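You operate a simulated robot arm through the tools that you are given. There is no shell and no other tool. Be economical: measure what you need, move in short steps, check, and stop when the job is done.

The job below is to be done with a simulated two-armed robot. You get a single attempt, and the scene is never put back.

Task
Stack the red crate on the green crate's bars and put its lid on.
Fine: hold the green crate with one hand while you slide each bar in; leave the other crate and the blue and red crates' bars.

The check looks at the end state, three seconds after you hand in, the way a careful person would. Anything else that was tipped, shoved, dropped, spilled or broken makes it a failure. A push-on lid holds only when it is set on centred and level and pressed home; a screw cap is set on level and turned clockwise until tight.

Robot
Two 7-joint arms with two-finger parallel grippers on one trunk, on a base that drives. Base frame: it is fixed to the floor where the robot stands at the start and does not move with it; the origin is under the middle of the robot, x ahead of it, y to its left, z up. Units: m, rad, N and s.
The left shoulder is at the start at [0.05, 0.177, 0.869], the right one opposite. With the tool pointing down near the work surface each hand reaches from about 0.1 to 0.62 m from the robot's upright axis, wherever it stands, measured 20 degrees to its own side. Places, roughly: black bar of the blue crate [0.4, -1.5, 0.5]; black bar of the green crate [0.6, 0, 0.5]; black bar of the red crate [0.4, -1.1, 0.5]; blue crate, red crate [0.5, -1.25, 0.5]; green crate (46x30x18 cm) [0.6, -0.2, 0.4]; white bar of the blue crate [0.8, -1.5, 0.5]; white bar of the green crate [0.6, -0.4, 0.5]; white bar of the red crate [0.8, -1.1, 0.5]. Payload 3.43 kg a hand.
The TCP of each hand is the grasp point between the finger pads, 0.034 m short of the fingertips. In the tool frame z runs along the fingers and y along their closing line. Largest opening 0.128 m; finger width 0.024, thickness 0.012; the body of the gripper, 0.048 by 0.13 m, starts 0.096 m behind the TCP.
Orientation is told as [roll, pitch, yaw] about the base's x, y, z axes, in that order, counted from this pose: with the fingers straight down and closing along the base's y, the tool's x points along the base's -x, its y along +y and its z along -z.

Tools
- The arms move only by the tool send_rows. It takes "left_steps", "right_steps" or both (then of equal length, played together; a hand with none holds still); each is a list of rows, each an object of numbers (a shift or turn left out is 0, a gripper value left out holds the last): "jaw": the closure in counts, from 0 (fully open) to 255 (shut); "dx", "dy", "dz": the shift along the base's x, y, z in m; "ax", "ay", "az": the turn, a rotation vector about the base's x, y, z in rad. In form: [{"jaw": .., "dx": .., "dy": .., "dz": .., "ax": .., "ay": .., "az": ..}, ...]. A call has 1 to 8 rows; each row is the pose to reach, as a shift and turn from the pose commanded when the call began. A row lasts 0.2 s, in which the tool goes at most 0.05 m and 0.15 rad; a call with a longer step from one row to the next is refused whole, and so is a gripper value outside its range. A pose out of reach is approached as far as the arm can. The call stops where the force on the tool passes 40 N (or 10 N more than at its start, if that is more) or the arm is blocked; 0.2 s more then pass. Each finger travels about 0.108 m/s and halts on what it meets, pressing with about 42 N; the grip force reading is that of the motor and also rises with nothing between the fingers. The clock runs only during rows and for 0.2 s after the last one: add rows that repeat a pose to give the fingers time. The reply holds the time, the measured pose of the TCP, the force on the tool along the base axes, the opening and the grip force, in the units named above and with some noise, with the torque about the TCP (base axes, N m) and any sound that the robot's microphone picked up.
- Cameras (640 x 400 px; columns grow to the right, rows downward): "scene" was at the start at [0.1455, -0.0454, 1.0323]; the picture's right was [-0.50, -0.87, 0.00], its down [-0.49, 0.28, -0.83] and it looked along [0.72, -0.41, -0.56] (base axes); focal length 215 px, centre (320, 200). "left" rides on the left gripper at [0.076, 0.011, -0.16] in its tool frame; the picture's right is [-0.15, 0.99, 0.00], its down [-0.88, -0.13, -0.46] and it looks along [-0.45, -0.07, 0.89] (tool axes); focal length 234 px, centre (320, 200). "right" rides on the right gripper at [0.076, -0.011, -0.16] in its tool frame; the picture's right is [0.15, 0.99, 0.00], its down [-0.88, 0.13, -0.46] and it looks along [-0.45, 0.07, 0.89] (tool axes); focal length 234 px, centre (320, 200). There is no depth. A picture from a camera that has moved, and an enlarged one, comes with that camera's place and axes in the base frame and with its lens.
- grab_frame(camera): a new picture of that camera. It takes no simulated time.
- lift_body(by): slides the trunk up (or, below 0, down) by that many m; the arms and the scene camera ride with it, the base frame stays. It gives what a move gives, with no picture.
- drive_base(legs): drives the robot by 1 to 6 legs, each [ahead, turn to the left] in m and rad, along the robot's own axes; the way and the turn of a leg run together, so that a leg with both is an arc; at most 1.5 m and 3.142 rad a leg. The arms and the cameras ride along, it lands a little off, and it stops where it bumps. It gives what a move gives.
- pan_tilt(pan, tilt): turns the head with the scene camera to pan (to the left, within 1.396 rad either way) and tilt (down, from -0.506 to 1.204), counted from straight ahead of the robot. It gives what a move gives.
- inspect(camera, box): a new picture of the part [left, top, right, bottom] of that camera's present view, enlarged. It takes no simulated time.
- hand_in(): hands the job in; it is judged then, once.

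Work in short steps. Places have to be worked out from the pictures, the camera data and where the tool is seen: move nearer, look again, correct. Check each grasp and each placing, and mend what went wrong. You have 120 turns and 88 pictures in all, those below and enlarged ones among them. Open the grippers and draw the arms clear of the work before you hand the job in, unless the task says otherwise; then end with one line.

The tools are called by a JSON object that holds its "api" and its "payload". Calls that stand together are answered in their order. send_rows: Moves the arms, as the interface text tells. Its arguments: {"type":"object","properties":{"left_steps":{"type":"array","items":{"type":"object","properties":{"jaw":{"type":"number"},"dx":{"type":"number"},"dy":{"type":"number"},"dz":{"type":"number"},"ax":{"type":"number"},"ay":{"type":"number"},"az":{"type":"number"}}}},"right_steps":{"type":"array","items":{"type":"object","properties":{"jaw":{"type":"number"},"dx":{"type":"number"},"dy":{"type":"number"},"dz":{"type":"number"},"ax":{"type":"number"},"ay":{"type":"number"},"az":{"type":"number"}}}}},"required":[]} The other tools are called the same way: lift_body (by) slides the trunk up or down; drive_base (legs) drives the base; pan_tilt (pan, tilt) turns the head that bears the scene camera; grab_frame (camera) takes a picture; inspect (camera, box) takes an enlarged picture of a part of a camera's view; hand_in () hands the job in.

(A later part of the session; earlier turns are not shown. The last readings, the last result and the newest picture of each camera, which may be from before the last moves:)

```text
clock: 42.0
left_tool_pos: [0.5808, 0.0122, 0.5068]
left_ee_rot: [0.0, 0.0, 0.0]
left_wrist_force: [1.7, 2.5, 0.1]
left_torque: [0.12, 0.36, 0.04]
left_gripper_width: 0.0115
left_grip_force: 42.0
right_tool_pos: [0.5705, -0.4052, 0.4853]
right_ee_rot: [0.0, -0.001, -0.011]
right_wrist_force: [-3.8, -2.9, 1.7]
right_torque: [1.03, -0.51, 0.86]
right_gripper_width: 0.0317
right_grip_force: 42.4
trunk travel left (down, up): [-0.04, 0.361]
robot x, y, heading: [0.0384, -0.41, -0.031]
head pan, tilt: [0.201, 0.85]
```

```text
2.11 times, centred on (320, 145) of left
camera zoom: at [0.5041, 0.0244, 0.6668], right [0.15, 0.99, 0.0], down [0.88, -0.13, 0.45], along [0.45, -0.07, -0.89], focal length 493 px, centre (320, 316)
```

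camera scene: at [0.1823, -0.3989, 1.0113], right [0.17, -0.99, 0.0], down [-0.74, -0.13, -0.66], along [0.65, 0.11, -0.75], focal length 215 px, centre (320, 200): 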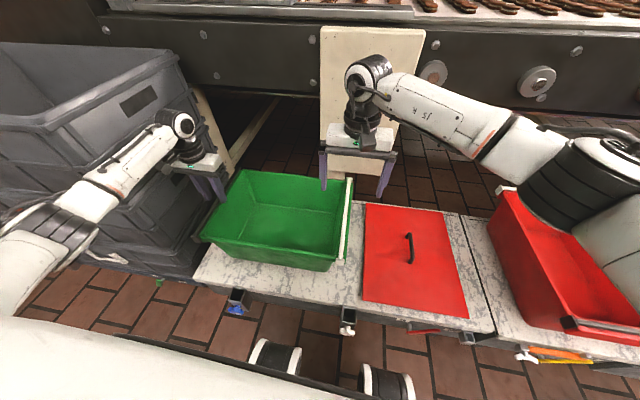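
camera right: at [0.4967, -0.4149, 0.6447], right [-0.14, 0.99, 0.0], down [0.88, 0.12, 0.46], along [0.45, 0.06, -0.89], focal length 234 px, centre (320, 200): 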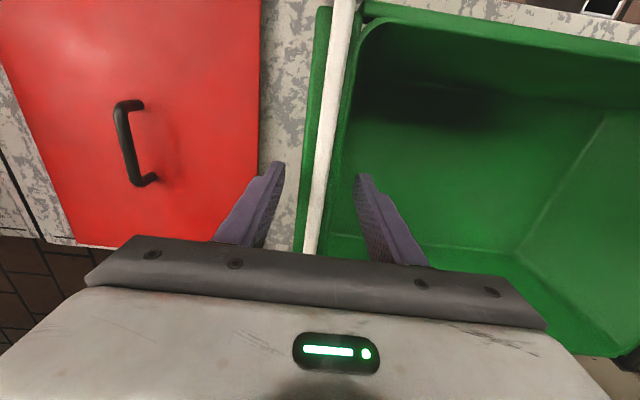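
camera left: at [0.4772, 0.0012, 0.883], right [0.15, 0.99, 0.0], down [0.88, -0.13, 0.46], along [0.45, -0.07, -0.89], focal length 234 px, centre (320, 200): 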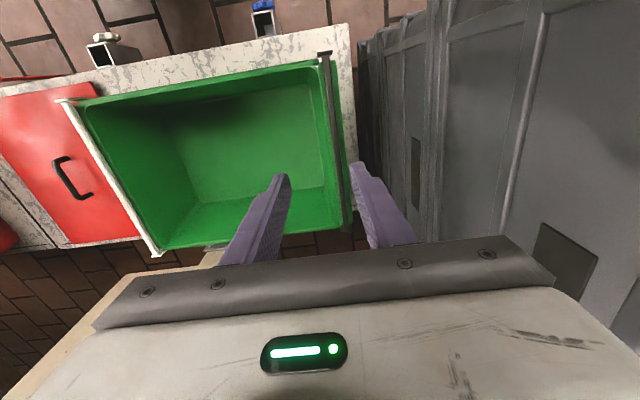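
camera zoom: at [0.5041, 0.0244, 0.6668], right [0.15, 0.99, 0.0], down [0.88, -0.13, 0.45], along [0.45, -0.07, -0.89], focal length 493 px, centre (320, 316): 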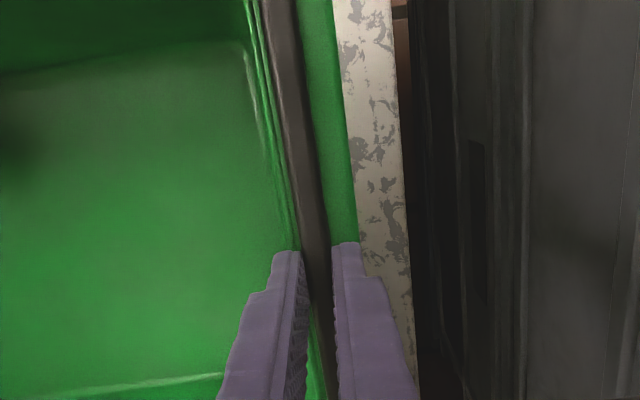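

The bar is gripped (11.5 mm). Sliding it inward (-y) in small steps while the right hand holds.

{"api": "send_rows", "payload": {"left_steps": [{"dy": -0.006}, {"dy": -0.012}, {"dy": -0.018}, {"dy": -0.024}, {"dy": -0.03}]}}

{"api": "grab_frame", "payload": {"camera": "left"}}

{"api": "inspect", "payload": {"camera": "scene", "box": [170, 120, 400, 290]}}

```text
clock: 43.2
left_tool_pos: [0.5802, -0.0172, 0.5079]
left_ee_rot: [-0.002, 0.0, -0.001]
left_wrist_force: [0.5, 0.3, 0.5]
left_torque: [0.24, 0.07, -0.54]
left_gripper_width: 0.0109
left_grip_force: 41.8
right_tool_pos: [0.5718, -0.4059, 0.485]
right_ee_rot: [0.002, 0.0, -0.012]
right_wrist_force: [-0.5, -0.8, 2.4]
right_torque: [1.05, -0.23, 0.55]
right_gripper_width: 0.0319
right_grip_force: 42.4
trunk travel left (down, up): [-0.04, 0.361]
robot x, y, heading: [0.0353, -0.4113, -0.03]
head pan, tilt: [0.201, 0.85]
```

```text
55 pictures are left
camera left: at [0.5047, -0.0062, 0.6682], right [0.15, 0.99, 0.0], down [0.88, -0.13, 0.46], along [0.45, -0.07, -0.89], focal length 234 px, centre (320, 200)
```

left: 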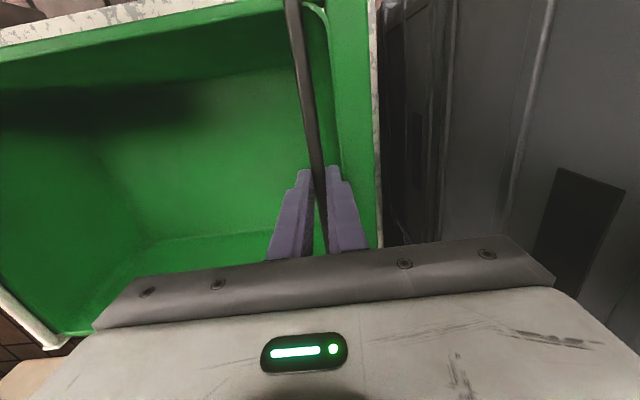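

```text
2.35 times, centred on (285, 205) of scene
camera zoom: at [0.1827, -0.3986, 1.0112], right [0.17, -0.99, 0.0], down [-0.74, -0.13, -0.66], along [0.65, 0.11, -0.75], focal length 505 px, centre (402, 188)
```

zoom: 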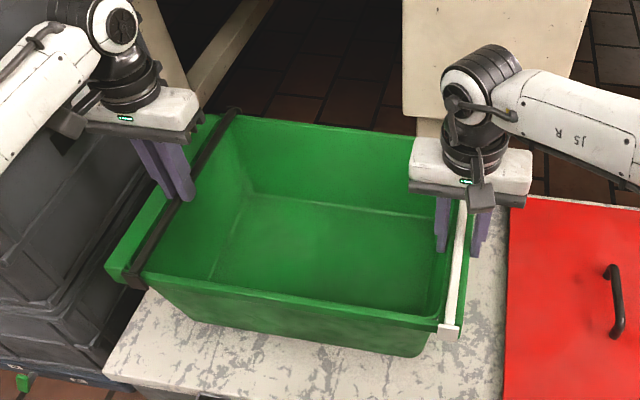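

It slides freely and stays square. Continuing until it meets its stop.

{"api": "send_rows", "payload": {"left_steps": [{"dy": -0.006}, {"dy": -0.012}, {"dy": -0.018}, {"dy": -0.024}, {"dy": -0.03}, {"dy": -0.036}, {"dy": -0.042}, {"dy": -0.048}]}}

```text
clock: 45.0
left_tool_pos: [0.5803, -0.0664, 0.5063]
left_ee_rot: [0.001, -0.001, 0.001]
left_wrist_force: [0.2, 1.4, 1.0]
left_torque: [0.22, 0.06, -0.6]
left_gripper_width: 0.0108
left_grip_force: 42.0
right_tool_pos: [0.5712, -0.4041, 0.4848]
right_ee_rot: [0.002, 0.0, -0.012]
right_wrist_force: [1.8, 0.8, 1.8]
right_torque: [0.55, -0.25, 0.61]
right_gripper_width: 0.0321
right_grip_force: 41.7
trunk travel left (down, up): [-0.04, 0.361]
robot x, y, heading: [0.0416, -0.4119, -0.032]
head pan, tilt: [0.201, 0.85]
```

No stop felt after 78 mm; checking with a picture.

{"api": "inspect", "payload": {"camera": "scene", "box": [170, 120, 400, 290]}}

```text
2.35 times, centred on (285, 205) of scene
camera zoom: at [0.1826, -0.3986, 1.0113], right [0.17, -0.99, 0.0], down [-0.74, -0.13, -0.66], along [0.65, 0.11, -0.75], focal length 505 px, centre (402, 188)
```

zoom: 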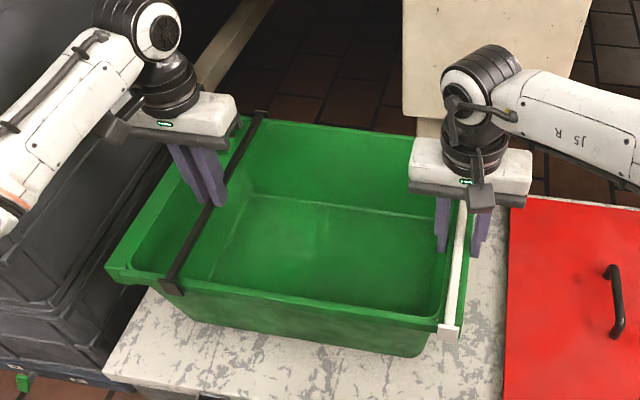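

It slides smoothly over the opening. Continuing to look for its end stop.

{"api": "send_rows", "payload": {"left_steps": [{"dy": -0.005}, {"dy": -0.01}, {"dy": -0.015}, {"dy": -0.02}, {"dy": -0.025}, {"dy": -0.03}]}}

```text
clock: 46.1
left_tool_pos: [0.5811, -0.0737, 0.5076]
left_ee_rot: [0.025, -0.001, 0.013]
left_wrist_force: [1.1, 5.1, -0.8]
left_torque: [-0.24, -0.66, -0.75]
left_gripper_width: 0.0115
left_grip_force: 41.7
right_tool_pos: [0.5729, -0.4133, 0.4841]
right_ee_rot: [-0.017, 0.0, -0.014]
right_wrist_force: [-1.9, -3.7, 6.0]
right_torque: [0.56, -0.04, 0.95]
right_gripper_width: 0.0325
right_grip_force: 42.7
trunk travel left (down, up): [-0.04, 0.361]
robot x, y, heading: [0.0372, -0.4072, -0.026]
head pan, tilt: [0.201, 0.85]
stopped in row 5 (left hand): the force on the tool passed its limit (the readings are from after the stop); the commanded pose is now the measured one
```

The bar hit its stop at y≈-0.072 (force rise). I'll release the black bar and raise the left hand, right hand still holding.

{"api": "send_rows", "payload": {"left_steps": [{"jaw": 225, "ax": -0.025, "az": -0.013}, {"jaw": 200, "ax": -0.025, "az": -0.013}, {"jaw": 190, "dz": 0.03, "ax": -0.025, "az": -0.013}, {"dz": 0.07, "ax": -0.025, "az": -0.013}, {"dz": 0.11, "ax": -0.025, "az": -0.013}]}}

{"api": "grab_frame", "payload": {"camera": "left"}}

{"api": "inspect", "payload": {"camera": "scene", "box": [170, 120, 400, 290]}}

```text
clock: 47.3
left_tool_pos: [0.5807, -0.0773, 0.6178]
left_ee_rot: [-0.002, -0.001, 0.001]
left_wrist_force: [0.1, 0.2, -0.2]
left_torque: [0.01, -0.03, 0.03]
left_gripper_width: 0.0327
left_grip_force: 0.1
right_tool_pos: [0.5718, -0.4124, 0.4839]
right_ee_rot: [-0.016, 0.001, -0.017]
right_wrist_force: [-1.8, 0.2, 8.3]
right_torque: [0.95, -0.37, 0.95]
right_gripper_width: 0.0321
right_grip_force: 42.2
trunk travel left (down, up): [-0.04, 0.361]
robot x, y, heading: [0.036, -0.4092, -0.029]
head pan, tilt: [0.201, 0.85]
```

```text
52 pictures are left
camera left: at [0.5037, -0.0646, 0.7788], right [0.15, 0.99, 0.0], down [0.88, -0.13, 0.46], along [0.45, -0.07, -0.89], focal length 234 px, centre (320, 200)
```

left: 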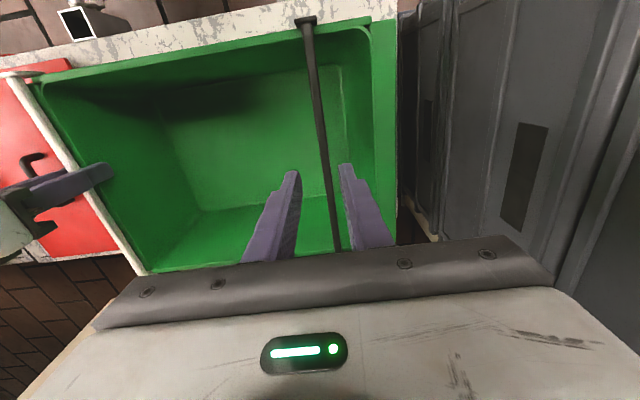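

```text
2.35 times, centred on (285, 205) of scene
camera zoom: at [0.1816, -0.3988, 1.0114], right [0.17, -0.99, 0.0], down [-0.74, -0.13, -0.66], along [0.65, 0.11, -0.75], focal length 505 px, centre (402, 188)
```

zoom: 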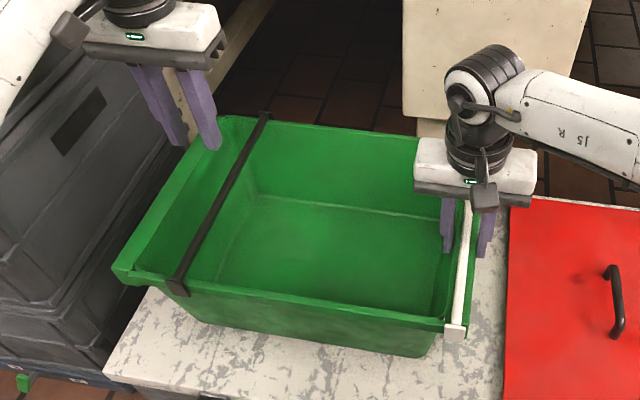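

Black bar is in, crate shifted only ~7 mm. Now the left hand will take the black-end flange (centre y≈0.005): move over and lower, jaws ~60 mm.

{"api": "send_rows", "payload": {"left_steps": [{"jaw": 135, "dy": 0.041}, {"dy": 0.082}, {"dy": 0.082, "dz": -0.04}, {"dy": 0.082, "dz": -0.08}]}}

{"api": "grab_frame", "payload": {"camera": "left"}}

```text
clock: 48.3
left_tool_pos: [0.5799, 0.0076, 0.5377]
left_ee_rot: [-0.002, -0.002, 0.001]
left_wrist_force: [1.1, -0.6, 0.7]
left_torque: [0.0, -0.02, 0.04]
left_gripper_width: 0.0603
left_grip_force: 0.0
right_tool_pos: [0.5736, -0.4121, 0.4848]
right_ee_rot: [-0.016, 0.0, -0.018]
right_wrist_force: [-2.4, 3.0, 7.8]
right_torque: [0.74, 0.02, 0.81]
right_gripper_width: 0.032
right_grip_force: 42.3
trunk travel left (down, up): [-0.04, 0.361]
robot x, y, heading: [0.0353, -0.4085, -0.033]
head pan, tilt: [0.201, 0.85]
```

```text
50 pictures are left
camera left: at [0.504, 0.0198, 0.6981], right [0.15, 0.99, 0.0], down [0.88, -0.13, 0.46], along [0.45, -0.07, -0.89], focal length 234 px, centre (320, 200)
```

left: 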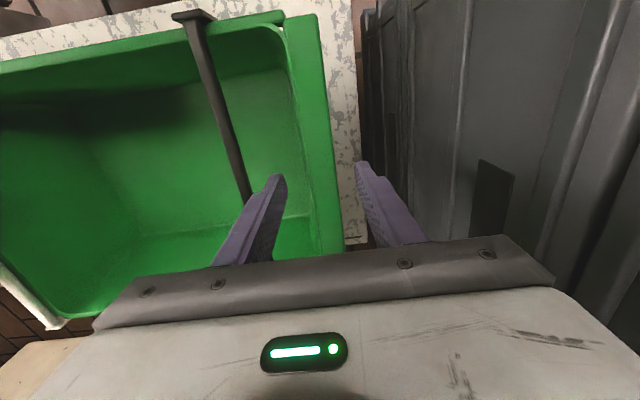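

Flange is centred between the fingers. Lower and clamp.

{"api": "send_rows", "payload": {"left_steps": [{"dz": -0.027, "dy": -0.002}, {"dz": -0.053, "dy": -0.003}, {"dz": -0.053, "dy": -0.003, "jaw": 170}, {"dz": -0.053, "dy": -0.003, "jaw": 205}, {"dz": -0.053, "dy": -0.003, "jaw": 230}, {"dz": -0.053, "dy": -0.003, "jaw": 230}]}}

```text
clock: 49.7
left_tool_pos: [0.5799, 0.0044, 0.4861]
left_ee_rot: [0.002, -0.004, 0.003]
left_wrist_force: [2.3, 12.2, 0.6]
left_torque: [0.18, -0.74, -0.01]
left_gripper_width: 0.0319
left_grip_force: 42.0
right_tool_pos: [0.5742, -0.4139, 0.4848]
right_ee_rot: [-0.019, 0.0, -0.018]
right_wrist_force: [-4.1, -5.4, 12.5]
right_torque: [0.93, 0.26, 1.29]
right_gripper_width: 0.0322
right_grip_force: 42.1
trunk travel left (down, up): [-0.04, 0.361]
robot x, y, heading: [0.0366, -0.4068, -0.032]
head pan, tilt: [0.201, 0.85]
```

Both ends clamped. Right hand now releases, rises 40 mm, and narrows for the white bar.

{"api": "send_rows", "payload": {"right_steps": [{"jaw": 180}, {"jaw": 150}, {"dz": 0.025, "ax": 0.019, "az": 0.018}, {"dz": 0.045, "ax": 0.019, "az": 0.018, "jaw": 195}, {"dz": 0.045, "ax": 0.019, "az": 0.018, "jaw": 200}]}}

{"api": "inspect", "payload": {"camera": "right", "box": [240, 50, 400, 240]}}

```text
clock: 50.9
left_tool_pos: [0.5828, 0.0031, 0.4853]
left_ee_rot: [-0.004, -0.001, -0.001]
left_wrist_force: [-1.6, -3.6, 2.8]
left_torque: [-1.1, -0.08, -0.17]
left_gripper_width: 0.0317
left_grip_force: 42.2
right_tool_pos: [0.5719, -0.414, 0.5296]
right_ee_rot: [0.004, 0.003, 0.0]
right_wrist_force: [-0.2, 0.4, 0.2]
right_torque: [-0.02, -0.04, 0.04]
right_gripper_width: 0.0276
right_grip_force: 0.1
trunk travel left (down, up): [-0.04, 0.361]
robot x, y, heading: [0.034, -0.4092, -0.027]
head pan, tilt: [0.201, 0.85]
```

```text
2.11 times, centred on (320, 145) of right
camera zoom: at [0.4982, -0.4247, 0.6897], right [-0.15, 0.99, 0.0], down [0.88, 0.13, 0.46], along [0.45, 0.07, -0.89], focal length 493 px, centre (320, 316)
```

zoom: 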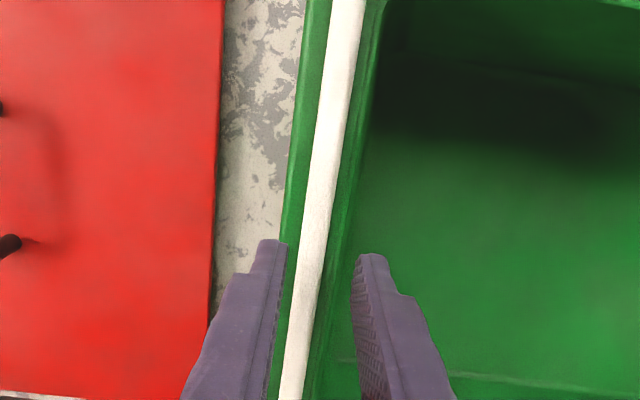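

Fingers are centred on the white bar (y≈-0.414). Lower to bar height and close.

{"api": "send_rows", "payload": {"right_steps": [{"dz": -0.012}, {"dz": -0.0225}, {"dz": -0.0225, "jaw": 225}, {"dz": -0.0225, "jaw": 255}, {"dz": -0.0225, "jaw": 255}]}}

```text
clock: 52.1
left_tool_pos: [0.5811, 0.0031, 0.4852]
left_ee_rot: [0.0, -0.003, 0.0]
left_wrist_force: [-0.5, -1.6, 3.6]
left_torque: [-0.54, -0.3, -0.05]
left_gripper_width: 0.0318
left_grip_force: 42.0
right_tool_pos: [0.5722, -0.4133, 0.5071]
right_ee_rot: [0.002, -0.001, -0.001]
right_wrist_force: [0.8, -2.7, 0.5]
right_torque: [-0.31, -0.11, -0.44]
right_gripper_width: 0.0108
right_grip_force: 42.2
trunk travel left (down, up): [-0.04, 0.361]
robot x, y, heading: [0.0365, -0.4081, -0.027]
head pan, tilt: [0.201, 0.85]
```

The white bar is gripped (10.8 mm). Sliding it +y.

{"api": "send_rows", "payload": {"right_steps": [{"dy": 0.009}, {"dy": 0.018}, {"dy": 0.027}, {"dy": 0.036}, {"dy": 0.045}, {"dy": 0.054}, {"dy": 0.063}, {"dy": 0.072}]}}

{"api": "send_rows", "payload": {"right_steps": [{"dy": 0.004}, {"dy": 0.008}, {"dy": 0.012}, {"dy": 0.016}, {"dy": 0.02}]}}

```text
clock: 53.9
left_tool_pos: [0.5812, 0.0037, 0.4842]
left_ee_rot: [0.001, -0.002, -0.002]
left_wrist_force: [-2.0, 0.6, 8.3]
left_torque: [-0.41, -0.26, 0.26]
left_gripper_width: 0.0317
left_grip_force: 42.1
right_tool_pos: [0.5729, -0.3397, 0.5065]
right_ee_rot: [0.004, 0.001, 0.0]
right_wrist_force: [0.1, 2.2, -0.2]
right_torque: [-0.19, -0.08, -0.51]
right_gripper_width: 0.011
right_grip_force: 42.0
trunk travel left (down, up): [-0.04, 0.361]
robot x, y, heading: [0.0365, -0.4083, -0.028]
head pan, tilt: [0.201, 0.85]
```

```text
clock: 55.3
left_tool_pos: [0.5808, 0.0023, 0.4855]
left_ee_rot: [-0.005, -0.004, 0.001]
left_wrist_force: [2.2, 0.9, 2.6]
left_torque: [-0.41, 0.54, 0.8]
left_gripper_width: 0.0327
left_grip_force: 41.8
right_tool_pos: [0.5916, -0.3642, 0.5007]
right_ee_rot: [-0.016, 0.005, -0.062]
right_wrist_force: [-9.7, -0.1, 12.8]
right_torque: [0.51, 0.13, 1.16]
right_gripper_width: 0.0132
right_grip_force: 41.9
trunk travel left (down, up): [-0.04, 0.361]
robot x, y, heading: [0.0398, -0.4054, -0.031]
head pan, tilt: [0.201, 0.85]
stopped in row 5 (right hand): the arm was blocked; the commanded pose is now the measured one
```

The right hand stopped in an odd place (y -0.364, rotated a little). I'll look before doing anything.

{"api": "grab_frame", "payload": {"camera": "scene"}}

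{"api": "grab_frame", "payload": {"camera": "right"}}

```text
48 pictures are left
camera scene: at [0.1811, -0.399, 1.0114], right [0.17, -0.99, 0.0], down [-0.74, -0.13, -0.66], along [0.65, 0.11, -0.75], focal length 215 px, centre (320, 200)
```

scene: 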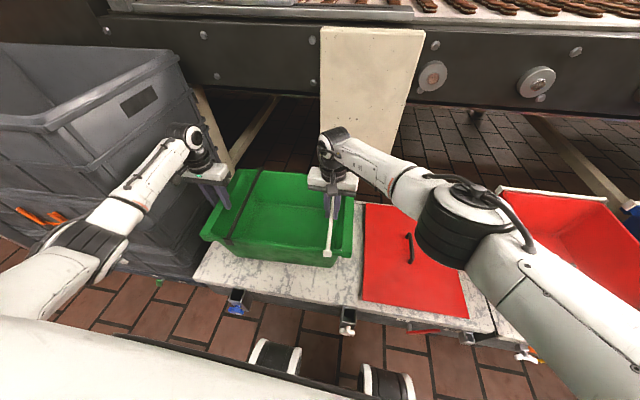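

```text
47 pictures are left
camera right: at [0.5171, -0.367, 0.6607], right [-0.08, 1.0, -0.02], down [0.89, 0.08, 0.45], along [0.45, 0.02, -0.89], focal length 234 px, centre (320, 200)
```

right: 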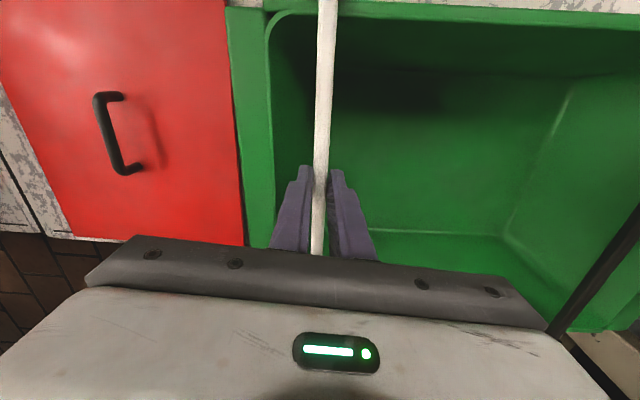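

The bar is still in the fingers and square, but the right arm flipped its elbow and slipped back with it. I'll release, rise, and re-square the hand.

{"api": "send_rows", "payload": {"right_steps": [{"jaw": 220}, {"jaw": 195}, {"dz": 0.02}, {"dz": 0.05, "ax": 0.016, "az": 0.062, "ay": -0.005}, {"dz": 0.08, "dx": -0.02, "ax": 0.016, "az": 0.062, "ay": -0.005}]}}

{"api": "grab_frame", "payload": {"camera": "scene"}}

{"api": "grab_frame", "payload": {"camera": "right"}}

```text
clock: 56.5
left_tool_pos: [0.5822, 0.003, 0.4853]
left_ee_rot: [-0.002, -0.006, -0.002]
left_wrist_force: [1.4, 0.2, 9.0]
left_torque: [-0.41, 0.11, 1.02]
left_gripper_width: 0.0324
left_grip_force: 42.0
right_tool_pos: [0.5722, -0.3606, 0.5786]
right_ee_rot: [-0.001, -0.002, -0.002]
right_wrist_force: [-0.2, 0.3, 0.3]
right_torque: [-0.02, -0.03, 0.01]
right_gripper_width: 0.0298
right_grip_force: 0.0
trunk travel left (down, up): [-0.04, 0.361]
robot x, y, heading: [0.0338, -0.4096, -0.034]
head pan, tilt: [0.201, 0.85]
```

```text
46 pictures are left
camera scene: at [0.1818, -0.3993, 1.0114], right [0.17, -0.99, 0.0], down [-0.74, -0.13, -0.66], along [0.65, 0.11, -0.75], focal length 215 px, centre (320, 200)
```

scene: 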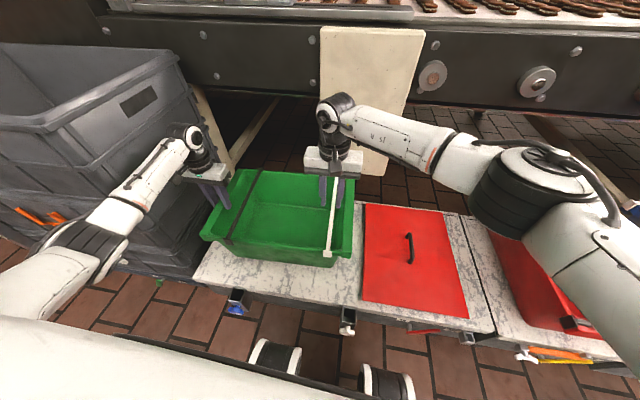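

```text
45 pictures are left
camera right: at [0.4971, -0.3719, 0.7394], right [-0.15, 0.99, 0.0], down [0.88, 0.13, 0.46], along [0.45, 0.06, -0.89], focal length 234 px, centre (320, 200)
```

right: 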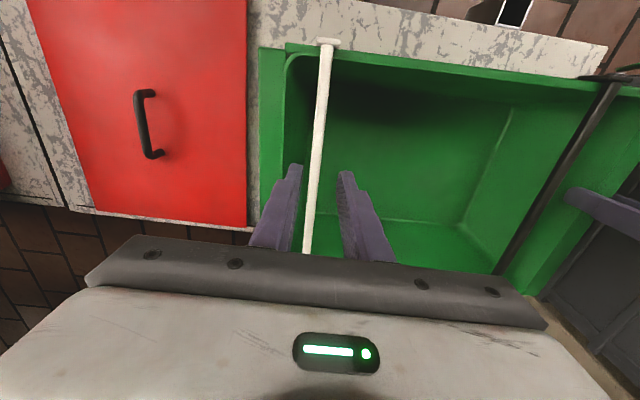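

The bar sits square at y≈-0.368; it likely reached its stop near -0.336 and sprang back. I'll regrip it and go only to that point.

{"api": "send_rows", "payload": {"right_steps": [{"dy": -0.0075, "dz": -0.036}, {"dy": -0.0075, "dz": -0.0715}, {"dy": -0.0075, "dz": -0.0715, "jaw": 225}, {"dy": -0.0075, "dz": -0.0715, "jaw": 255}, {"dy": -0.0075, "dz": -0.0715, "jaw": 255}]}}

{"api": "send_rows", "payload": {"right_steps": [{"dy": 0.006}, {"dy": 0.012}, {"dy": 0.018}, {"dy": 0.023}]}}

```text
clock: 57.7
left_tool_pos: [0.5828, 0.0032, 0.4854]
left_ee_rot: [-0.004, -0.005, -0.004]
left_wrist_force: [5.7, 2.0, 9.9]
left_torque: [-0.35, -0.08, 0.85]
left_gripper_width: 0.0324
left_grip_force: 42.2
right_tool_pos: [0.5711, -0.3696, 0.508]
right_ee_rot: [-0.002, -0.001, 0.0]
right_wrist_force: [-1.8, -1.0, 0.0]
right_torque: [0.19, -0.37, 1.02]
right_gripper_width: 0.0114
right_grip_force: 42.1
trunk travel left (down, up): [-0.04, 0.361]
robot x, y, heading: [0.0313, -0.4078, -0.029]
head pan, tilt: [0.201, 0.85]
```

```text
clock: 58.7
left_tool_pos: [0.5811, 0.0019, 0.4854]
left_ee_rot: [-0.003, -0.005, -0.002]
left_wrist_force: [11.0, 1.3, 4.5]
left_torque: [-0.35, -0.24, 1.06]
left_gripper_width: 0.0323
left_grip_force: 42.0
right_tool_pos: [0.5699, -0.346, 0.5083]
right_ee_rot: [0.0, -0.002, 0.001]
right_wrist_force: [-5.4, 0.7, 13.1]
right_torque: [0.18, 0.44, 1.02]
right_gripper_width: 0.0119
right_grip_force: 42.1
trunk travel left (down, up): [-0.04, 0.361]
robot x, y, heading: [0.0355, -0.4066, -0.028]
head pan, tilt: [0.201, 0.85]
```

{"api": "send_rows", "payload": {"right_steps": [{"dy": 0.003}, {"dy": 0.006}, {"dy": 0.009}]}}

{"api": "grab_frame", "payload": {"camera": "scene"}}

```text
clock: 59.5
left_tool_pos: [0.5822, 0.0037, 0.4855]
left_ee_rot: [-0.002, -0.006, -0.001]
left_wrist_force: [10.8, 2.5, 2.7]
left_torque: [-0.4, -0.46, 1.13]
left_gripper_width: 0.0323
left_grip_force: 42.0
right_tool_pos: [0.5713, -0.3377, 0.5076]
right_ee_rot: [-0.005, 0.001, -0.001]
right_wrist_force: [-14.7, -1.7, 16.3]
right_torque: [0.14, 0.11, 1.06]
right_gripper_width: 0.0115
right_grip_force: 42.0
trunk travel left (down, up): [-0.04, 0.361]
robot x, y, heading: [0.0347, -0.4078, -0.031]
head pan, tilt: [0.201, 0.85]
```

```text
44 pictures are left
camera scene: at [0.1809, -0.3992, 1.0117], right [0.17, -0.99, 0.0], down [-0.74, -0.13, -0.66], along [0.65, 0.11, -0.75], focal length 215 px, centre (320, 200)
```

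scene: 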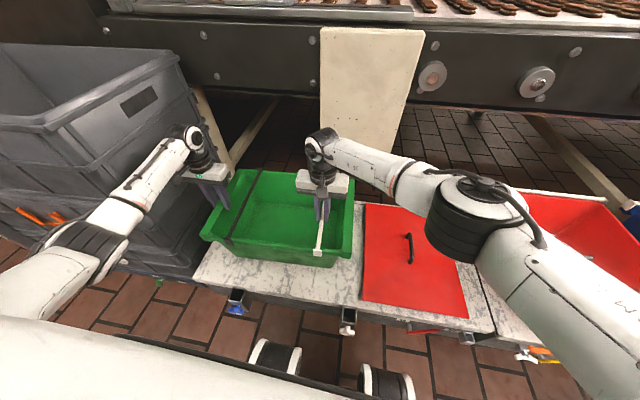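

Nearly there (y -0.338, low y-force). A few more millimetres to confirm the stop.

{"api": "send_rows", "payload": {"right_steps": [{"dy": 0.002}, {"dy": 0.004}, {"dy": 0.006}, {"dy": 0.006}]}}

```text
clock: 60.5
left_tool_pos: [0.5816, 0.0032, 0.485]
left_ee_rot: [0.0, -0.004, 0.001]
left_wrist_force: [9.4, 7.1, -0.5]
left_torque: [-0.21, -0.72, 1.25]
left_gripper_width: 0.0324
left_grip_force: 42.0
right_tool_pos: [0.5722, -0.3359, 0.5074]
right_ee_rot: [-0.009, -0.002, -0.008]
right_wrist_force: [-11.9, -17.4, 22.5]
right_torque: [-0.3, 0.4, 1.01]
right_gripper_width: 0.0121
right_grip_force: 41.6
trunk travel left (down, up): [-0.04, 0.361]
robot x, y, heading: [0.0371, -0.4123, -0.026]
head pan, tilt: [0.201, 0.85]
```

Stop reached at y≈-0.336 (force rose). Release the white bar and lift the right hand; then release the left.

{"api": "send_rows", "payload": {"right_steps": [{"dy": -0.006}, {"dy": -0.006, "jaw": 220}, {"dy": -0.006, "jaw": 190}, {"dy": -0.006, "jaw": 190}, {"dy": -0.006, "dz": 0.03}, {"dy": -0.006, "dz": 0.07}, {"dy": -0.02, "dz": 0.11}, {"dy": -0.05, "dz": 0.14}]}}

{"api": "send_rows", "payload": {"left_steps": [{"jaw": 200}, {"jaw": 150}, {"jaw": 150}, {"dz": 0.04}, {"dz": 0.08}, {"dz": 0.12}, {"dz": 0.16}, {"dz": 0.2}]}}

{"api": "grab_frame", "payload": {"camera": "scene"}}

{"api": "grab_frame", "payload": {"camera": "right"}}

```text
clock: 62.3
left_tool_pos: [0.5807, 0.0013, 0.4863]
left_ee_rot: [-0.002, -0.002, -0.001]
left_wrist_force: [-0.2, 2.9, 13.0]
left_torque: [0.03, 0.23, 0.85]
left_gripper_width: 0.0325
left_grip_force: 41.5
right_tool_pos: [0.5693, -0.383, 0.6477]
right_ee_rot: [-0.002, 0.0, -0.002]
right_wrist_force: [-0.2, -1.4, 0.7]
right_torque: [0.01, -0.02, -0.03]
right_gripper_width: 0.0324
right_grip_force: 0.0
trunk travel left (down, up): [-0.04, 0.361]
robot x, y, heading: [0.0378, -0.4089, -0.029]
head pan, tilt: [0.201, 0.85]
```

```text
clock: 64.1
left_tool_pos: [0.5803, 0.0003, 0.6829]
left_ee_rot: [-0.003, 0.0, -0.001]
left_wrist_force: [0.1, 0.4, -0.2]
left_torque: [0.01, 0.02, -0.01]
left_gripper_width: 0.0528
left_grip_force: 0.1
right_tool_pos: [0.5694, -0.3818, 0.6476]
right_ee_rot: [-0.002, -0.003, -0.002]
right_wrist_force: [0.3, 0.0, -0.6]
right_torque: [0.0, -0.01, -0.03]
right_gripper_width: 0.0328
right_grip_force: 0.2
trunk travel left (down, up): [-0.04, 0.361]
robot x, y, heading: [0.0358, -0.4102, -0.03]
head pan, tilt: [0.201, 0.85]
```

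```text
43 pictures are left
camera scene: at [0.1823, -0.3989, 1.0113], right [0.17, -0.99, 0.0], down [-0.74, -0.13, -0.66], along [0.65, 0.11, -0.75], focal length 215 px, centre (320, 200)
```

scene: 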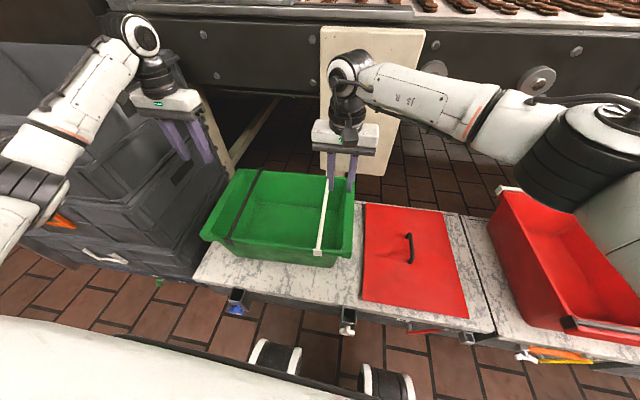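

```text
42 pictures are left
camera right: at [0.4954, -0.392, 0.8074], right [-0.14, 0.99, 0.0], down [0.88, 0.13, 0.46], along [0.45, 0.06, -0.89], focal length 234 px, centre (320, 200)
```

right: 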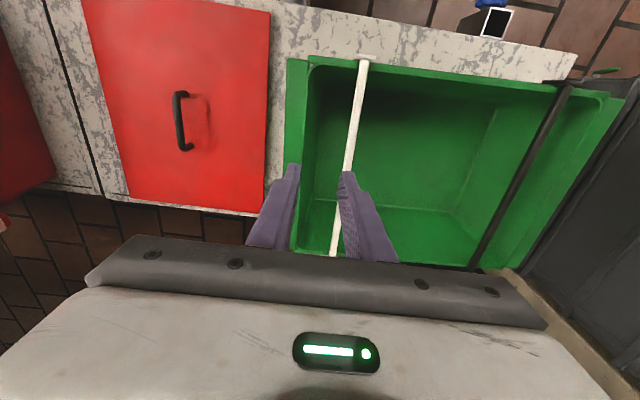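

Both green bars are in and square. Next is the red crate: it lies with its long axis along x (centre ≈(0.6,-1.09)) so it must turn 90°. I'll retract the arms and drive over to face it.

{"api": "send_rows", "payload": {"left_steps": [{"dz": 0.02, "dy": -0.025, "dx": -0.01}, {"dz": 0.04, "dy": -0.05, "dx": -0.02}, {"dz": 0.06, "dy": -0.075, "dx": -0.035}, {"dz": 0.08, "dy": -0.1, "dx": -0.05}, {"dz": 0.1, "dy": -0.125, "dx": -0.07}, {"dz": 0.12, "dy": -0.15, "dx": -0.09}, {"dz": 0.14, "dy": -0.175, "dx": -0.11}, {"dz": 0.15, "dy": -0.19, "dx": -0.13}], "right_steps": [{"dz": 0.02, "dy": -0.025, "dx": -0.02}, {"dz": 0.04, "dy": -0.05, "dx": -0.04}, {"dz": 0.06, "dy": -0.075, "dx": -0.06}, {"dz": 0.08, "dy": -0.1, "dx": -0.08}, {"dz": 0.1, "dy": -0.125, "dx": -0.1}, {"dz": 0.12, "dy": -0.15, "dx": -0.12}, {"dz": 0.14, "dy": -0.175, "dx": -0.14}, {"dz": 0.15, "dy": -0.2, "dx": -0.16}]}}

{"api": "drive_base", "payload": {"legs": [[-0.25, 0], [0, -1.541], [0.65, 0], [0, 1.571], [0.22, 0]]}}

{"api": "pan_tilt", "payload": {"pan": 0, "tilt": 0.85}}

{"api": "grab_frame", "payload": {"camera": "scene"}}

```text
clock: 65.9
left_tool_pos: [0.4506, -0.1861, 0.8331]
left_ee_rot: [-0.001, -0.003, 0.0]
left_wrist_force: [0.9, -0.2, -0.5]
left_torque: [0.0, 0.01, 0.03]
left_gripper_width: 0.0531
left_grip_force: 0.2
right_tool_pos: [0.4109, -0.5828, 0.797]
right_ee_rot: [-0.004, -0.001, -0.002]
right_wrist_force: [0.2, 0.2, 0.7]
right_torque: [0.0, -0.02, -0.02]
right_gripper_width: 0.0323
right_grip_force: 0.0
trunk travel left (down, up): [-0.04, 0.361]
robot x, y, heading: [0.0381, -0.41, -0.031]
head pan, tilt: [0.201, 0.85]
```

```text
clock: 79.9
left_tool_pos: [0.403, -0.7673, 0.8328]
left_ee_rot: [-0.003, -0.003, 0.096]
left_wrist_force: [0.1, 0.8, 0.5]
left_torque: [0.01, 0.0, -0.04]
left_gripper_width: 0.0526
left_grip_force: 0.1
right_tool_pos: [0.4017, -1.1657, 0.7963]
right_ee_rot: [-0.002, -0.002, 0.098]
right_wrist_force: [0.7, -0.5, -0.5]
right_torque: [-0.01, 0.01, 0.01]
right_gripper_width: 0.0325
right_grip_force: 0.1
trunk travel left (down, up): [-0.04, 0.361]
robot x, y, heading: [0.0141, -1.0298, 0.072]
head pan, tilt: [0.201, 0.85]
```

```text
clock: 80.6
left_tool_pos: [0.402, -0.7681, 0.834]
left_ee_rot: [-0.003, -0.001, 0.099]
left_wrist_force: [-0.5, -0.7, -0.1]
left_torque: [0.0, -0.01, 0.0]
left_gripper_width: 0.0525
left_grip_force: 0.1
right_tool_pos: [0.4015, -1.1652, 0.7964]
right_ee_rot: [-0.002, -0.001, 0.098]
right_wrist_force: [-0.4, 0.7, -0.1]
right_torque: [0.0, -0.03, -0.01]
right_gripper_width: 0.0328
right_grip_force: 0.1
trunk travel left (down, up): [-0.04, 0.361]
robot x, y, heading: [0.0114, -1.0302, 0.068]
head pan, tilt: [0.0, 0.85]
```

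```text
41 pictures are left
camera scene: at [0.1588, -1.0214, 1.0113], right [0.07, -1.0, 0.0], down [-0.75, -0.05, -0.66], along [0.66, 0.05, -0.75], focal length 215 px, centre (320, 200)
```

scene: 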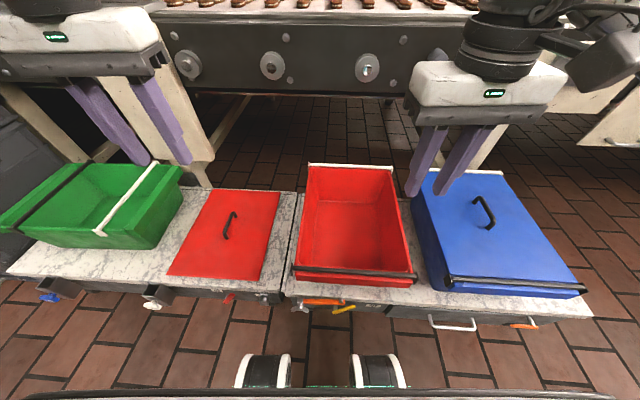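

Red crate: centre ≈(0.607,-1.093), rims at y≈-0.945 and -1.241; lid spans y -0.50…-0.80; blue begins ≈-1.32. Straighten and edge forward slightly.

{"api": "drive_base", "payload": {"legs": [[0.021, -0.07]]}}

```text
clock: 81.5
left_tool_pos: [0.442, -0.7946, 0.8328]
left_ee_rot: [-0.003, 0.0, 0.029]
left_wrist_force: [-1.0, 0.3, -0.2]
left_torque: [-0.02, 0.01, 0.01]
left_gripper_width: 0.0526
left_grip_force: 0.0
right_tool_pos: [0.4126, -1.1928, 0.7965]
right_ee_rot: [-0.002, -0.001, 0.028]
right_wrist_force: [0.0, -0.7, 1.0]
right_torque: [0.03, 0.04, -0.01]
right_gripper_width: 0.0324
right_grip_force: 0.1
trunk travel left (down, up): [-0.04, 0.361]
robot x, y, heading: [0.0358, -1.0314, -0.005]
head pan, tilt: [0.0, 0.85]
```

Bring both hands above the long rims (x≈0.585), jaws part open.

{"api": "send_rows", "payload": {"left_steps": [{"jaw": 140, "dx": 0.018, "dy": -0.019, "dz": -0.034, "az": -0.01}, {"dx": 0.036, "dy": -0.038, "dz": -0.068, "az": -0.029}, {"dx": 0.054, "dy": -0.056, "dz": -0.102, "az": -0.029}, {"dx": 0.072, "dy": -0.075, "dz": -0.136, "az": -0.029}, {"dx": 0.09, "dy": -0.094, "dz": -0.17, "az": -0.029}, {"dx": 0.108, "dy": -0.113, "dz": -0.204, "az": -0.029}, {"dx": 0.126, "dy": -0.131, "dz": -0.238, "az": -0.029}, {"dx": 0.143, "dy": -0.15, "dz": -0.272, "az": -0.029}], "right_steps": [{"jaw": 150, "dx": 0.022, "dy": -0.006, "dz": -0.03, "az": -0.01}, {"dx": 0.044, "dy": -0.012, "dz": -0.06, "az": -0.028}, {"dx": 0.066, "dy": -0.018, "dz": -0.09, "az": -0.028}, {"dx": 0.088, "dy": -0.024, "dz": -0.12, "az": -0.028}, {"dx": 0.11, "dy": -0.03, "dz": -0.15, "az": -0.028}, {"dx": 0.132, "dy": -0.036, "dz": -0.18, "az": -0.028}, {"dx": 0.154, "dy": -0.042, "dz": -0.21, "az": -0.028}, {"dx": 0.172, "dy": -0.048, "dz": -0.237, "az": -0.028}]}}

{"api": "grab_frame", "payload": {"camera": "left"}}

{"api": "grab_frame", "payload": {"camera": "right"}}

```text
clock: 83.2
left_tool_pos: [0.5832, -0.945, 0.5597]
left_ee_rot: [-0.001, -0.001, -0.002]
left_wrist_force: [0.5, -0.1, -0.3]
left_torque: [-0.02, 0.0, -0.02]
left_gripper_width: 0.0577
left_grip_force: 0.1
right_tool_pos: [0.5861, -1.2387, 0.5605]
right_ee_rot: [-0.004, -0.002, -0.001]
right_wrist_force: [-0.6, 0.2, 0.4]
right_torque: [-0.03, 0.0, -0.01]
right_gripper_width: 0.0528
right_grip_force: 0.0
trunk travel left (down, up): [-0.04, 0.361]
robot x, y, heading: [0.0316, -1.0313, 0.001]
head pan, tilt: [0.0, 0.85]
```

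```text
40 pictures are left
camera left: at [0.5078, -0.9328, 0.7197], right [0.15, 0.99, 0.0], down [0.88, -0.13, 0.46], along [0.45, -0.07, -0.89], focal length 234 px, centre (320, 200)
```

left: 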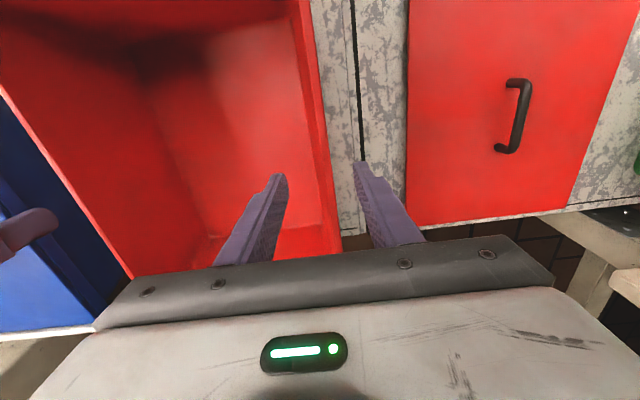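

```text
39 pictures are left
camera right: at [0.5102, -1.2498, 0.7202], right [-0.15, 0.99, 0.0], down [0.88, 0.13, 0.46], along [0.45, 0.06, -0.89], focal length 234 px, centre (320, 200)
```

right: 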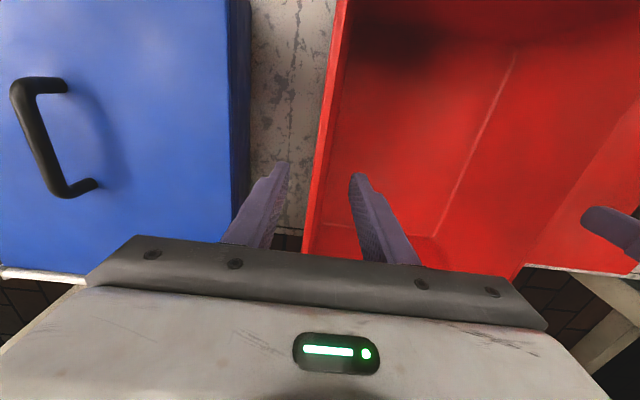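

Rims at y≈-0.939 (left) and ≈-1.242 (right). Lower onto them and close both hands.

{"api": "send_rows", "payload": {"left_steps": [{"dy": 0.005, "dz": -0.04}, {"dy": 0.005, "dz": -0.08}, {"dy": 0.005, "dz": -0.08, "jaw": 190}, {"dy": 0.005, "dz": -0.08, "jaw": 230}, {"dy": 0.005, "dz": -0.08, "jaw": 255}, {"dy": 0.005, "dz": -0.08, "jaw": 255}], "right_steps": [{"dy": -0.003, "dz": -0.04}, {"dy": -0.003, "dz": -0.08}, {"dy": -0.003, "dz": -0.08, "jaw": 190}, {"dy": -0.003, "dz": -0.08, "jaw": 230}, {"dy": -0.003, "dz": -0.08, "jaw": 255}, {"dy": -0.003, "dz": -0.08, "jaw": 255}]}}

{"api": "grab_frame", "payload": {"camera": "scene"}}

```text
clock: 84.7
left_tool_pos: [0.5821, -0.9441, 0.4837]
left_ee_rot: [-0.01, -0.001, -0.005]
left_wrist_force: [0.6, -18.9, -1.2]
left_torque: [-1.28, -0.34, 0.63]
left_gripper_width: 0.0059
left_grip_force: 40.1
right_tool_pos: [0.5841, -1.238, 0.4794]
right_ee_rot: [0.008, -0.002, 0.004]
right_wrist_force: [0.5, 18.3, -0.2]
right_torque: [1.45, -0.32, -0.49]
right_gripper_width: 0.0062
right_grip_force: 40.1
trunk travel left (down, up): [-0.04, 0.361]
robot x, y, heading: [0.0343, -1.0272, -0.002]
head pan, tilt: [0.0, 0.85]
```

```text
38 pictures are left
camera scene: at [0.1803, -1.0312, 1.0111], right [0.0, -1.0, 0.0], down [-0.75, 0.0, -0.66], along [0.66, 0.0, -0.75], focal length 215 px, centre (320, 200)
```

scene: 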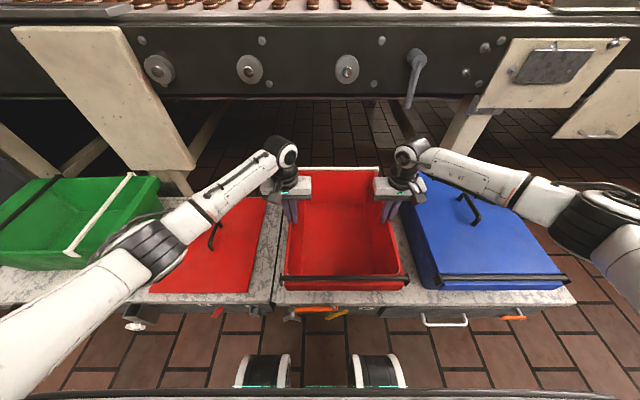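

Both walls are gripped (6 mm each). Lift straight up 10 cm, easing the small pull between the hands.

{"api": "send_rows", "payload": {"left_steps": [{"dy": -0.003, "dz": 0.01}, {"dy": -0.003, "dz": 0.025}, {"dy": -0.003, "dz": 0.045}, {"dy": -0.003, "dz": 0.065}, {"dy": -0.003, "dz": 0.085}, {"dy": -0.003, "dz": 0.1}], "right_steps": [{"dy": 0.003, "dz": 0.01}, {"dy": 0.003, "dz": 0.025}, {"dy": 0.003, "dz": 0.045}, {"dy": 0.003, "dz": 0.065}, {"dy": 0.003, "dz": 0.085}, {"dy": 0.003, "dz": 0.1}]}}

{"api": "grab_frame", "payload": {"camera": "scene"}}

```text
clock: 86.0
left_tool_pos: [0.5832, -0.9415, 0.5824]
left_ee_rot: [0.0, -0.002, -0.001]
left_wrist_force: [-0.2, 0.4, 0.2]
left_torque: [0.0, 0.0, 0.04]
left_gripper_width: 0.0
left_grip_force: 33.1
right_tool_pos: [0.5854, -1.2406, 0.5812]
right_ee_rot: [-0.004, 0.001, -0.002]
right_wrist_force: [-1.0, -0.3, -0.2]
right_torque: [-0.03, 0.0, -0.03]
right_gripper_width: 0.0
right_grip_force: 32.7
trunk travel left (down, up): [-0.04, 0.361]
robot x, y, heading: [0.0366, -1.0279, 0.005]
head pan, tilt: [0.0, 0.85]
```

```text
37 pictures are left
camera scene: at [0.1799, -1.0311, 1.0113], right [0.0, -1.0, 0.0], down [-0.75, 0.0, -0.66], along [0.66, 0.0, -0.75], focal length 215 px, centre (320, 200)
```

scene: 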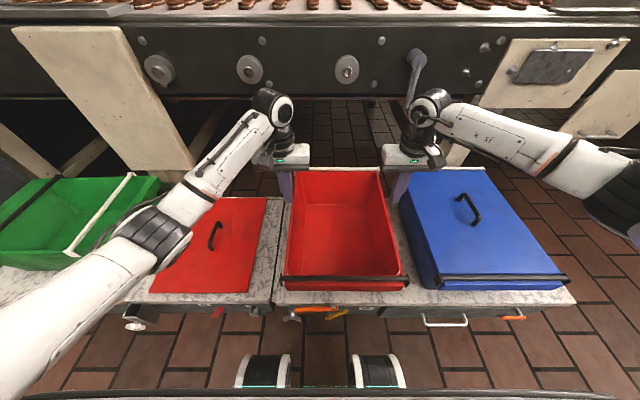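

The shallow grip slipped off; the crate stayed put. I'll reopen and grip deeper, with the pads (TCP) below the rim at z≈0.445.

{"api": "send_rows", "payload": {"left_steps": [{"jaw": 150}, {"jaw": 150, "dy": -0.002}, {"dy": -0.002, "dz": -0.045}, {"dy": -0.002, "dz": -0.09}, {"dy": -0.003, "dz": -0.137}, {"dy": -0.003, "dz": -0.137, "jaw": 210}, {"dy": -0.003, "dz": -0.137, "jaw": 255}, {"dy": -0.003, "dz": -0.137, "jaw": 255}], "right_steps": [{"jaw": 150}, {"jaw": 150, "dy": 0.002}, {"dy": 0.002, "dz": -0.045}, {"dy": 0.002, "dz": -0.09}, {"dy": 0.003, "dz": -0.137}, {"dy": 0.003, "dz": -0.137, "jaw": 210}, {"dy": 0.003, "dz": -0.137, "jaw": 255}, {"dy": 0.003, "dz": -0.137, "jaw": 255}]}}

{"api": "send_rows", "payload": {"left_steps": [{"dz": 0.004}, {"dz": 0.008}, {"dz": 0.012}], "right_steps": [{"dz": 0.004}, {"dz": 0.008}, {"dz": 0.012}]}}

```text
clock: 87.8
left_tool_pos: [0.5842, -0.9457, 0.4462]
left_ee_rot: [-0.004, -0.003, -0.005]
left_wrist_force: [-1.6, 0.5, -1.2]
left_torque: [-2.54, -0.72, -0.47]
left_gripper_width: 0.0097
left_grip_force: 42.0
right_tool_pos: [0.5869, -1.2348, 0.4444]
right_ee_rot: [0.0, -0.003, -0.004]
right_wrist_force: [1.9, -1.7, 0.3]
right_torque: [2.57, 0.08, -0.61]
right_gripper_width: 0.0103
right_grip_force: 42.4
trunk travel left (down, up): [-0.04, 0.361]
robot x, y, heading: [0.0329, -1.031, 0.002]
head pan, tilt: [0.0, 0.85]
```

```text
clock: 88.7
left_tool_pos: [0.585, -0.9465, 0.4569]
left_ee_rot: [-0.006, 0.0, -0.004]
left_wrist_force: [-4.5, -5.7, -5.7]
left_torque: [-2.5, -0.48, -0.52]
left_gripper_width: 0.0098
left_grip_force: 42.1
right_tool_pos: [0.5854, -1.2362, 0.4553]
right_ee_rot: [0.0, -0.001, 0.0]
right_wrist_force: [4.9, 5.5, -4.2]
right_torque: [2.62, 0.63, -0.67]
right_gripper_width: 0.0103
right_grip_force: 42.1
trunk travel left (down, up): [-0.04, 0.361]
robot x, y, heading: [0.0351, -1.0299, -0.003]
head pan, tilt: [0.0, 0.85]
```

Now ~10 N total load carried with a firm grip. Continue lifting to ~+12 cm.

{"api": "send_rows", "payload": {"left_steps": [{"dz": 0.015}, {"dz": 0.03}, {"dz": 0.045}, {"dz": 0.06}, {"dz": 0.075}, {"dz": 0.09}, {"dz": 0.105}, {"dz": 0.12}], "right_steps": [{"dz": 0.015}, {"dz": 0.03}, {"dz": 0.045}, {"dz": 0.06}, {"dz": 0.075}, {"dz": 0.09}, {"dz": 0.105}, {"dz": 0.12}]}}

{"api": "grab_frame", "payload": {"camera": "scene"}}

```text
clock: 90.5
left_tool_pos: [0.5837, -0.9457, 0.5756]
left_ee_rot: [-0.005, 0.001, -0.004]
left_wrist_force: [-3.3, -8.0, -4.9]
left_torque: [-2.56, -0.01, -0.52]
left_gripper_width: 0.0101
left_grip_force: 41.9
right_tool_pos: [0.586, -1.2364, 0.5745]
right_ee_rot: [-0.001, -0.003, 0.0]
right_wrist_force: [3.1, 8.8, -5.6]
right_torque: [2.56, 0.17, -0.56]
right_gripper_width: 0.0106
right_grip_force: 41.7
trunk travel left (down, up): [-0.04, 0.361]
robot x, y, heading: [0.0328, -1.0312, 0.0]
head pan, tilt: [0.0, 0.85]
```

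```text
36 pictures are left
camera scene: at [0.1806, -1.0312, 1.0111], right [0.0, -1.0, 0.0], down [-0.75, 0.0, -0.66], along [0.66, 0.0, -0.75], focal length 215 px, centre (320, 200)
```

scene: 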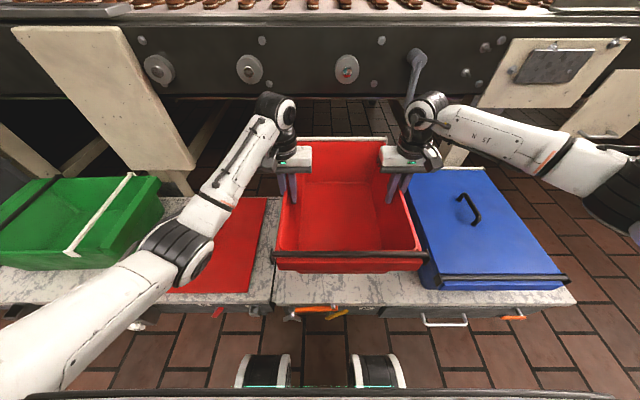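

Crate is lifted level. Now I rotate it clockwise 45° in the air about its middle while drawing it 7 cm nearer and 6 cm to +y.

{"api": "send_rows", "payload": {"left_steps": [{"dx": 0.0048, "dy": 0.0069, "az": -0.0981}, {"dx": 0.0096, "dy": 0.0125, "az": -0.1963}, {"dx": 0.0141, "dy": 0.0166, "az": -0.2944}, {"dx": 0.0181, "dy": 0.0195, "az": -0.3925}, {"dx": 0.0216, "dy": 0.021, "az": -0.4906}, {"dx": 0.0245, "dy": 0.0213, "az": -0.5888}, {"dx": 0.0265, "dy": 0.0204, "az": -0.6869}, {"dx": 0.0277, "dy": 0.0185, "az": -0.785}], "right_steps": [{"dx": -0.0236, "dy": 0.0083, "az": -0.0981}, {"dx": -0.047, "dy": 0.018, "az": -0.1963}, {"dx": -0.0703, "dy": 0.0291, "az": -0.2944}, {"dx": -0.0931, "dy": 0.0415, "az": -0.3925}, {"dx": -0.1154, "dy": 0.0552, "az": -0.4906}, {"dx": -0.1369, "dy": 0.0703, "az": -0.5888}, {"dx": -0.1577, "dy": 0.0863, "az": -0.6869}, {"dx": -0.1777, "dy": 0.1035, "az": -0.785}]}}

{"api": "grab_frame", "payload": {"camera": "scene"}}

```text
clock: 92.2
left_tool_pos: [0.6096, -0.9257, 0.5759]
left_ee_rot: [-0.007, 0.001, -0.789]
left_wrist_force: [-4.7, -9.0, -5.5]
left_torque: [-0.77, 2.8, 0.46]
left_gripper_width: 0.0101
left_grip_force: 42.3
right_tool_pos: [0.4097, -1.1329, 0.5744]
right_ee_rot: [0.002, -0.002, -0.786]
right_wrist_force: [5.4, 9.7, -4.7]
right_torque: [0.95, -2.79, 0.36]
right_gripper_width: 0.0098
right_grip_force: 42.0
trunk travel left (down, up): [-0.04, 0.361]
robot x, y, heading: [0.0361, -1.0323, -0.005]
head pan, tilt: [0.0, 0.85]
```

```text
35 pictures are left
camera scene: at [0.1805, -1.0311, 1.0112], right [0.0, -1.0, 0.0], down [-0.75, 0.0, -0.66], along [0.66, 0.0, -0.75], focal length 215 px, centre (320, 200)
```

scene: 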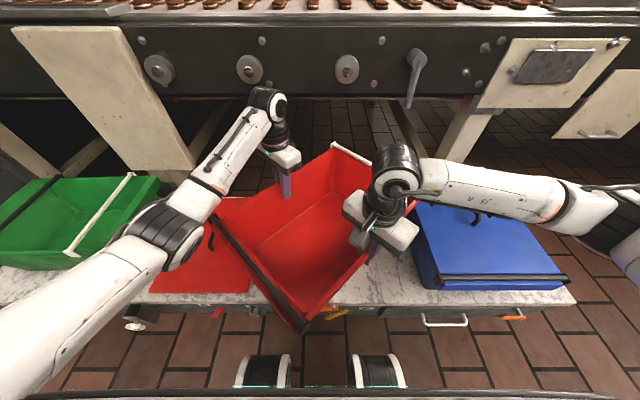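

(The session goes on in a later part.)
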